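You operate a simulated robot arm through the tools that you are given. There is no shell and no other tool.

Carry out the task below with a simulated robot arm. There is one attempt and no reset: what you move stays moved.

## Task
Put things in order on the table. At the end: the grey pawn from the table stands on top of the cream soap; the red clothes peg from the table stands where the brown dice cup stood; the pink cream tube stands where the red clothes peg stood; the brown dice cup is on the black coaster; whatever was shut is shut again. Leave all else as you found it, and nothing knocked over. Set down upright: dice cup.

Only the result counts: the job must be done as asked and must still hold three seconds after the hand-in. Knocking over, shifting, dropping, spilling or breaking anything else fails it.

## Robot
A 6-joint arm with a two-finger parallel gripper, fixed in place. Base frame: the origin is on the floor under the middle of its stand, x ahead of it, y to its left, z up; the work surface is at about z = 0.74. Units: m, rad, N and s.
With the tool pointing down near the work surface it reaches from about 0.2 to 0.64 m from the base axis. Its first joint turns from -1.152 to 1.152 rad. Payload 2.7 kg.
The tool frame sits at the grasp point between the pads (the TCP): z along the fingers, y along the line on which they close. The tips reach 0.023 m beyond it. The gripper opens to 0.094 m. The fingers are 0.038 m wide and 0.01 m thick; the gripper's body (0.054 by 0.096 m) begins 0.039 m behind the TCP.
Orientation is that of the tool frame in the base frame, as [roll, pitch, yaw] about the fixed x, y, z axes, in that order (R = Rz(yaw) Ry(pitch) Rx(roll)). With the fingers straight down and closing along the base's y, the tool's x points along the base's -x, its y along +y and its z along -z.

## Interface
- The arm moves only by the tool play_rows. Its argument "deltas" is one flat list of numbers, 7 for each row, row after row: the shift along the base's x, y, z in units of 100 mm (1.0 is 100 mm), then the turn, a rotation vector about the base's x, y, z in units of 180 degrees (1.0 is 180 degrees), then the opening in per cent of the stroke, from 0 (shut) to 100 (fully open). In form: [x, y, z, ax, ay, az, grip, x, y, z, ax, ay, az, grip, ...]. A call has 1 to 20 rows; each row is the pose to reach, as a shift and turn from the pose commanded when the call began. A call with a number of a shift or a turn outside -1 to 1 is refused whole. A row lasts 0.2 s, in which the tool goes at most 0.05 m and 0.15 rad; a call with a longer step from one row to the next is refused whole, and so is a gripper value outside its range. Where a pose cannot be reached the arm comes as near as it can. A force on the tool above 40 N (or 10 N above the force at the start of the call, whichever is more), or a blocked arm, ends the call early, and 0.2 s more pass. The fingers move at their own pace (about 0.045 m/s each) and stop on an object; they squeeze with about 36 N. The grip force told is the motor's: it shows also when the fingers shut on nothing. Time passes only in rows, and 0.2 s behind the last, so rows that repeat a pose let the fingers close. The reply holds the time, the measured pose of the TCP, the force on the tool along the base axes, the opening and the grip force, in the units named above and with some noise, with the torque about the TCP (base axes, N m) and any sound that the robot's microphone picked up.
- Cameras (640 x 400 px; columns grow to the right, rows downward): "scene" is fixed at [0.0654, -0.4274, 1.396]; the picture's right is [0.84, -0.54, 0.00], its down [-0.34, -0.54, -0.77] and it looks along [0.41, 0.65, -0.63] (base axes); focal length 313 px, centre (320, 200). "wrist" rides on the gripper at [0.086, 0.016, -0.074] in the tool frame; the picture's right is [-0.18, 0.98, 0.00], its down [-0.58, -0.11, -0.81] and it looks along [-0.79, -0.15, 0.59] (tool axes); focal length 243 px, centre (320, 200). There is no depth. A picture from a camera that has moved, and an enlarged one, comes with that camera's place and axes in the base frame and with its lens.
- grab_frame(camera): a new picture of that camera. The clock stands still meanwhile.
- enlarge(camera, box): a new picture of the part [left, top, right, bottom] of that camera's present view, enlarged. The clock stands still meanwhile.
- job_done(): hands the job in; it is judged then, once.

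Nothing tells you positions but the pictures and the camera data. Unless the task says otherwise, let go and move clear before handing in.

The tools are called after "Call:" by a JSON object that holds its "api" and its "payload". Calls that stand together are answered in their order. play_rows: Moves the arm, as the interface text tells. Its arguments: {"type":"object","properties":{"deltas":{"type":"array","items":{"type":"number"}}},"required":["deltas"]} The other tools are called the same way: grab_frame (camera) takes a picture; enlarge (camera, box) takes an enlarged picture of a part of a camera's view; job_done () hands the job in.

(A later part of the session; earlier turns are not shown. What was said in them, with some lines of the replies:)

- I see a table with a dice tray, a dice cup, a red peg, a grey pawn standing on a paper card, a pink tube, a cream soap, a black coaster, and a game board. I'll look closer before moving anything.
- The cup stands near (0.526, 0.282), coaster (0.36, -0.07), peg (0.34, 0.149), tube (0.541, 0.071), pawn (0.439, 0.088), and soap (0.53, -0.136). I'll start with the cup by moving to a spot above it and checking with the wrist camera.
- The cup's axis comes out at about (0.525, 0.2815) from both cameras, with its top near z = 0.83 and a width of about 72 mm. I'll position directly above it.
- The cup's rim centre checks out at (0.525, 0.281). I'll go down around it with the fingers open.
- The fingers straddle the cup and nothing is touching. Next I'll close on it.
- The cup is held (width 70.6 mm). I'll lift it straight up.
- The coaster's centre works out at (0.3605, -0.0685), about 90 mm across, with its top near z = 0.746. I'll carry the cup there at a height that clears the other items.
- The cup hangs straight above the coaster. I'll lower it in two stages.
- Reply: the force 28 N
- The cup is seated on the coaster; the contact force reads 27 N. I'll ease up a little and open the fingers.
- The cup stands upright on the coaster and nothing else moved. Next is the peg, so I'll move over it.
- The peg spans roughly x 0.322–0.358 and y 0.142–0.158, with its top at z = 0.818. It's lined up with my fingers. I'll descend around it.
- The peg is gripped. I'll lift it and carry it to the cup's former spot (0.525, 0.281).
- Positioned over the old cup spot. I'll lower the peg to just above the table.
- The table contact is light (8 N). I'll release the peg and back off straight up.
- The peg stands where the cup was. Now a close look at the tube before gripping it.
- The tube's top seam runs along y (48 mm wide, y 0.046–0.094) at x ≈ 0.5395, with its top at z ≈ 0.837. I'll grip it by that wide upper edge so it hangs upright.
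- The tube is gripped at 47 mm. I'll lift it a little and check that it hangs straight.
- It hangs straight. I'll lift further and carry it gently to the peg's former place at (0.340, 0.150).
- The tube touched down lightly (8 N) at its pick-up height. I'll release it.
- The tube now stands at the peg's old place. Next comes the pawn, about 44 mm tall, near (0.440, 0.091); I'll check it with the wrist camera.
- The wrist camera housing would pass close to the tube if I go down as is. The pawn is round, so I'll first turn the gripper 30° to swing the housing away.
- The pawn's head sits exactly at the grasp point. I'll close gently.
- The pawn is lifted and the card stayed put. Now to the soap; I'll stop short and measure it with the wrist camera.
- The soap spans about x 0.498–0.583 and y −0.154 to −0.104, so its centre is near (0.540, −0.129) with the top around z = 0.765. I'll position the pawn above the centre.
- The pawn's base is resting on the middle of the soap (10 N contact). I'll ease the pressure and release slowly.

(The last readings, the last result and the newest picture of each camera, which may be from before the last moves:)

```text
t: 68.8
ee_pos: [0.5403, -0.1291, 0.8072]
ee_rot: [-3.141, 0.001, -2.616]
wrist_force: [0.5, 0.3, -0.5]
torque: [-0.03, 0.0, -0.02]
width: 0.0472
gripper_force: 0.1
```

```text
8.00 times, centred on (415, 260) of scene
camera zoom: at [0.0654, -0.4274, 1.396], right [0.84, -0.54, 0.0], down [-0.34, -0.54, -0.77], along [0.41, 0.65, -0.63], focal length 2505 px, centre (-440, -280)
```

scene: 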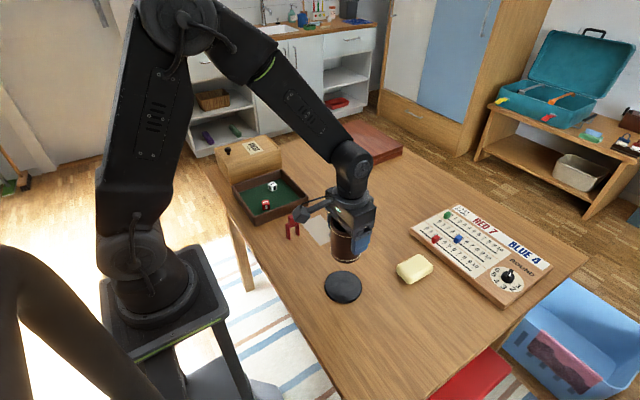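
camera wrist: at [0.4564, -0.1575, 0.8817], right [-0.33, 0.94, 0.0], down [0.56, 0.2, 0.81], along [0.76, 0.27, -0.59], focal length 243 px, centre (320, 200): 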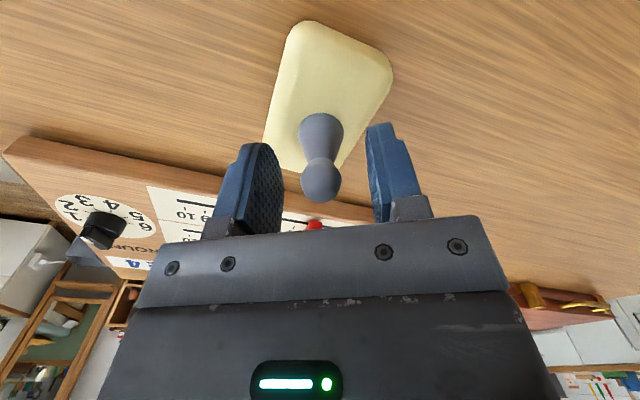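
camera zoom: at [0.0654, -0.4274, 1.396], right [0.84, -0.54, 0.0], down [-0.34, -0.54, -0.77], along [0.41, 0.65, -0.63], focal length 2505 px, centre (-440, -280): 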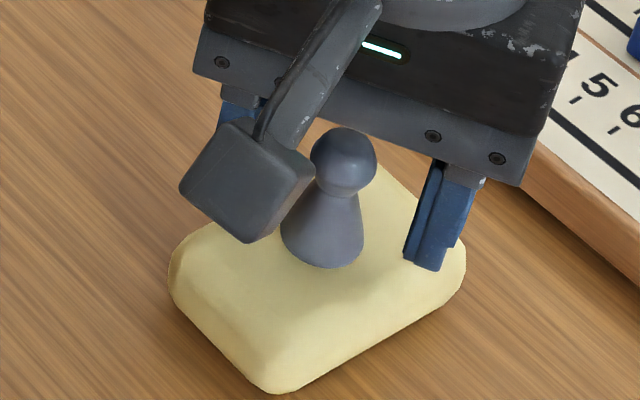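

The pawn stands upright on the soap. I'll withdraw straight up.

Call:
{"api": "play_rows", "payload": {"deltas": [0, 0, 0.08, 0, 0, 0, 55, 0, 0, 0.22, 0, 0, 0, 60, 0, 0, 0.42, 0, 0, 0, 60, 0, 0, 0.65, 0, 0, 0, 60, 0, 0, 0.85, 0, 0, 0, 60, 0, 0, 1.0, 0, 0, 0, 60]}}

Call:
{"api": "play_rows", "payload": {"deltas": [-0.2, 0.1, 0.2, 0, 0, 0, 60, -0.4, 0.2, 0.4, 0, 0, 0, 60, -0.6, 0.3, 0.6, 0, 0, 0, 60, -0.8, 0.4, 0.8, 0, 0, 0, 60, -0.9, 0.5, 1.0, 0, 0, 0, 60, -0.9, 0.5, 1.0, 0, 0, 0, 60]}}

Call:
{"api": "grab_frame", "payload": {"camera": "scene"}}

Call:
{"api": "enlarge", "payload": {"camera": "scene", "box": [250, 160, 450, 310]}}

Call:
{"api": "grab_frame", "payload": {"camera": "wrist"}}

```text
t: 70.2
ee_pos: [0.5415, -0.1283, 0.9074]
ee_rot: [3.141, 0.001, -2.617]
wrist_force: [-0.5, -0.8, -0.6]
torque: [0.02, -0.03, 0.04]
width: 0.0565
gripper_force: 0.1
```

```text
t: 71.6
ee_pos: [0.4507, -0.0782, 1.0073]
ee_rot: [3.141, 0.001, -2.618]
wrist_force: [0.3, -1.2, 0.4]
torque: [0.02, -0.02, 0.02]
width: 0.0566
gripper_force: 0.0
```

```text
taken
```

scene: 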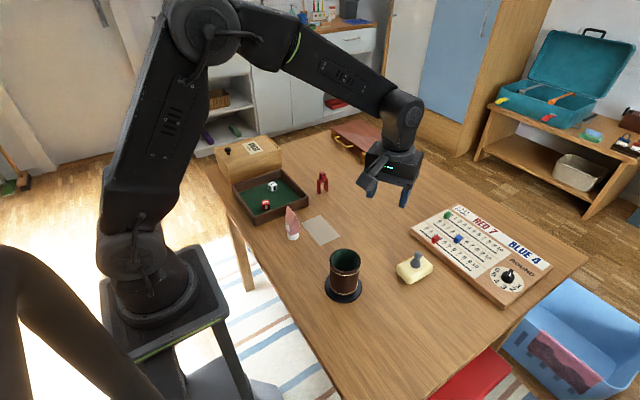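

```text
2.67 times, centred on (350, 235) of scene
camera zoom: at [0.0654, -0.4274, 1.396], right [0.84, -0.54, 0.0], down [-0.34, -0.54, -0.77], along [0.41, 0.65, -0.63], focal length 835 px, centre (240, 107)
```

zoom: 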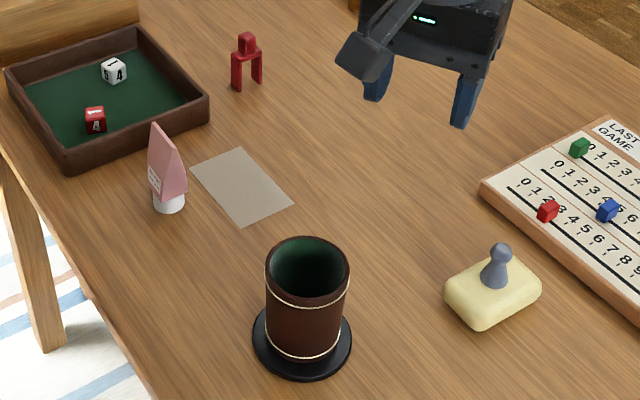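

```text
taken
camera wrist: at [0.3669, -0.1077, 1.0815], right [-0.33, 0.94, 0.0], down [0.56, 0.2, 0.81], along [0.76, 0.27, -0.59], focal length 243 px, centre (320, 200)
```

wrist: 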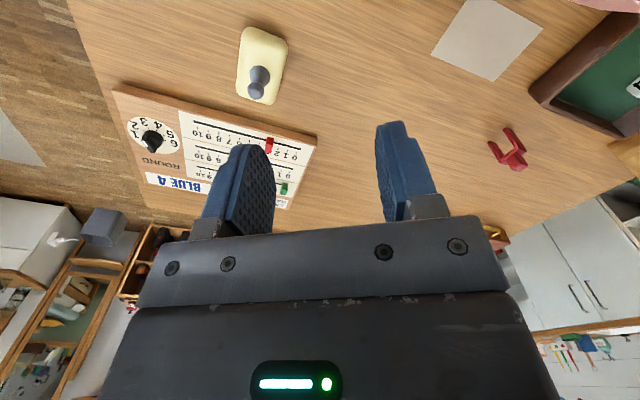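

Everything appears placed. I'll verify each item up close before handing in.

Call:
{"api": "enlarge", "payload": {"camera": "scene", "box": [390, 240, 440, 290]}}

Call:
{"api": "enlarge", "payload": {"camera": "wrist", "box": [210, 10, 310, 120]}}

Call:
{"api": "enlarge", "payload": {"camera": "scene", "box": [300, 160, 345, 205]}}

Call:
{"api": "enlarge", "payload": {"camera": "scene", "box": [270, 200, 320, 250]}}

Call:
{"api": "enlarge", "payload": {"camera": "scene", "box": [310, 240, 380, 310]}}

```text
8.00 times, centred on (415, 265) of scene
camera zoom: at [0.0654, -0.4274, 1.396], right [0.84, -0.54, 0.0], down [-0.34, -0.54, -0.77], along [0.41, 0.65, -0.63], focal length 2505 px, centre (-440, -320)
```

zoom: 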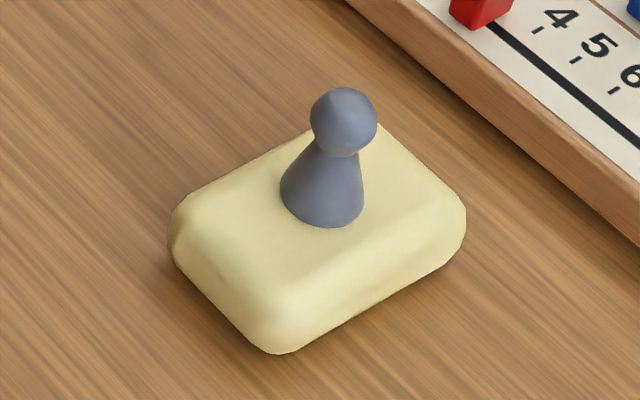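

```text
3.64 times, centred on (260, 65) of wrist
camera zoom: at [0.3669, -0.1077, 1.0815], right [-0.33, 0.94, 0.0], down [0.56, 0.2, 0.81], along [0.76, 0.27, -0.59], focal length 882 px, centre (538, 691)
```

zoom: 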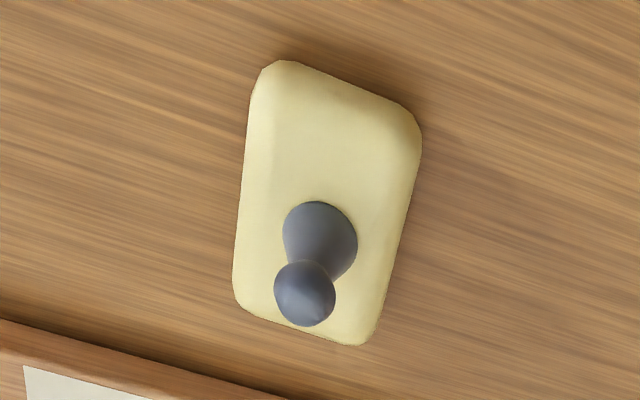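

```text
8.89 times, centred on (322, 182) of scene
camera zoom: at [0.0654, -0.4274, 1.396], right [0.84, -0.54, 0.0], down [-0.34, -0.54, -0.77], along [0.41, 0.65, -0.63], focal length 2784 px, centre (298, 356)
```

zoom: 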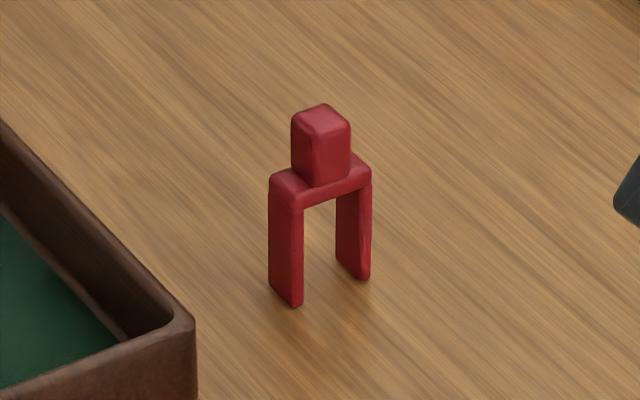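

```text
8.00 times, centred on (295, 225) of scene
camera zoom: at [0.0654, -0.4274, 1.396], right [0.84, -0.54, 0.0], down [-0.34, -0.54, -0.77], along [0.41, 0.65, -0.63], focal length 2505 px, centre (520, 0)
```

zoom: 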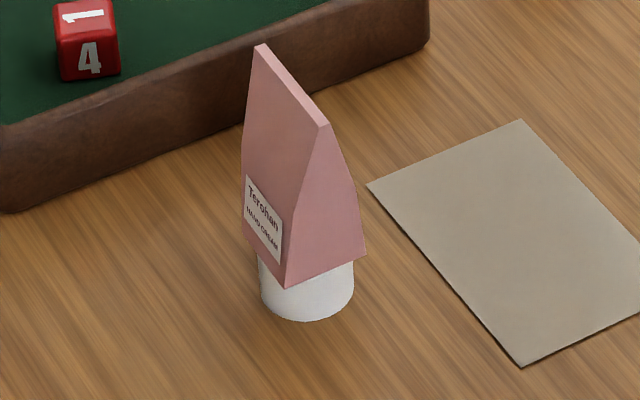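

```text
5.71 times, centred on (345, 275) of scene
camera zoom: at [0.0654, -0.4274, 1.396], right [0.84, -0.54, 0.0], down [-0.34, -0.54, -0.77], along [0.41, 0.65, -0.63], focal length 1789 px, centre (177, -229)
```

zoom: 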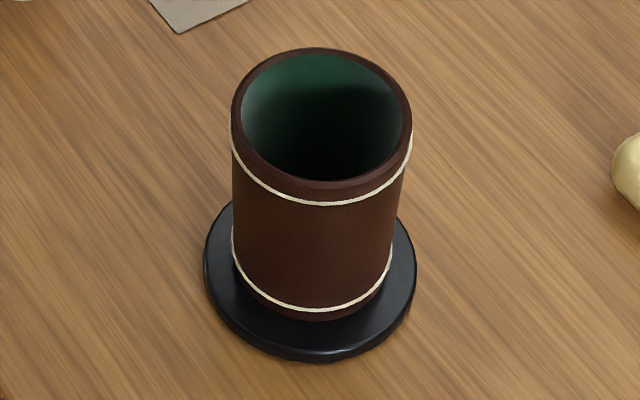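

I checked each item: the cup is centred on the coaster, which hasn't moved. The peg stands at the old cup spot, the tube at the old peg spot, and the pawn upright on the soap. The card, soap, tray and board are where they were, nothing shut was opened, and the arm is clear, so I'm handing in.

Call:
{"api": "job_done", "payload": {}}

```text
The job is handed in.
```

The job is handed in, and in the last pictures everything was in place and upright:

- **Dice cup:** it stands upright on the middle of the black coaster, and the coaster did not move.
- **Red clothes peg:** it stands on its two legs where the cup stood.
- **Pink cream tube:** it stands on its cap where the peg stood.
- **Grey pawn:** it stands at about the centre of the cream soap.

The card under the pawn and the soap did not move, and the dice tray and game board look undisturbed. I opened nothing that was shut. The arm let go of everything and moved clear before the hand-in.
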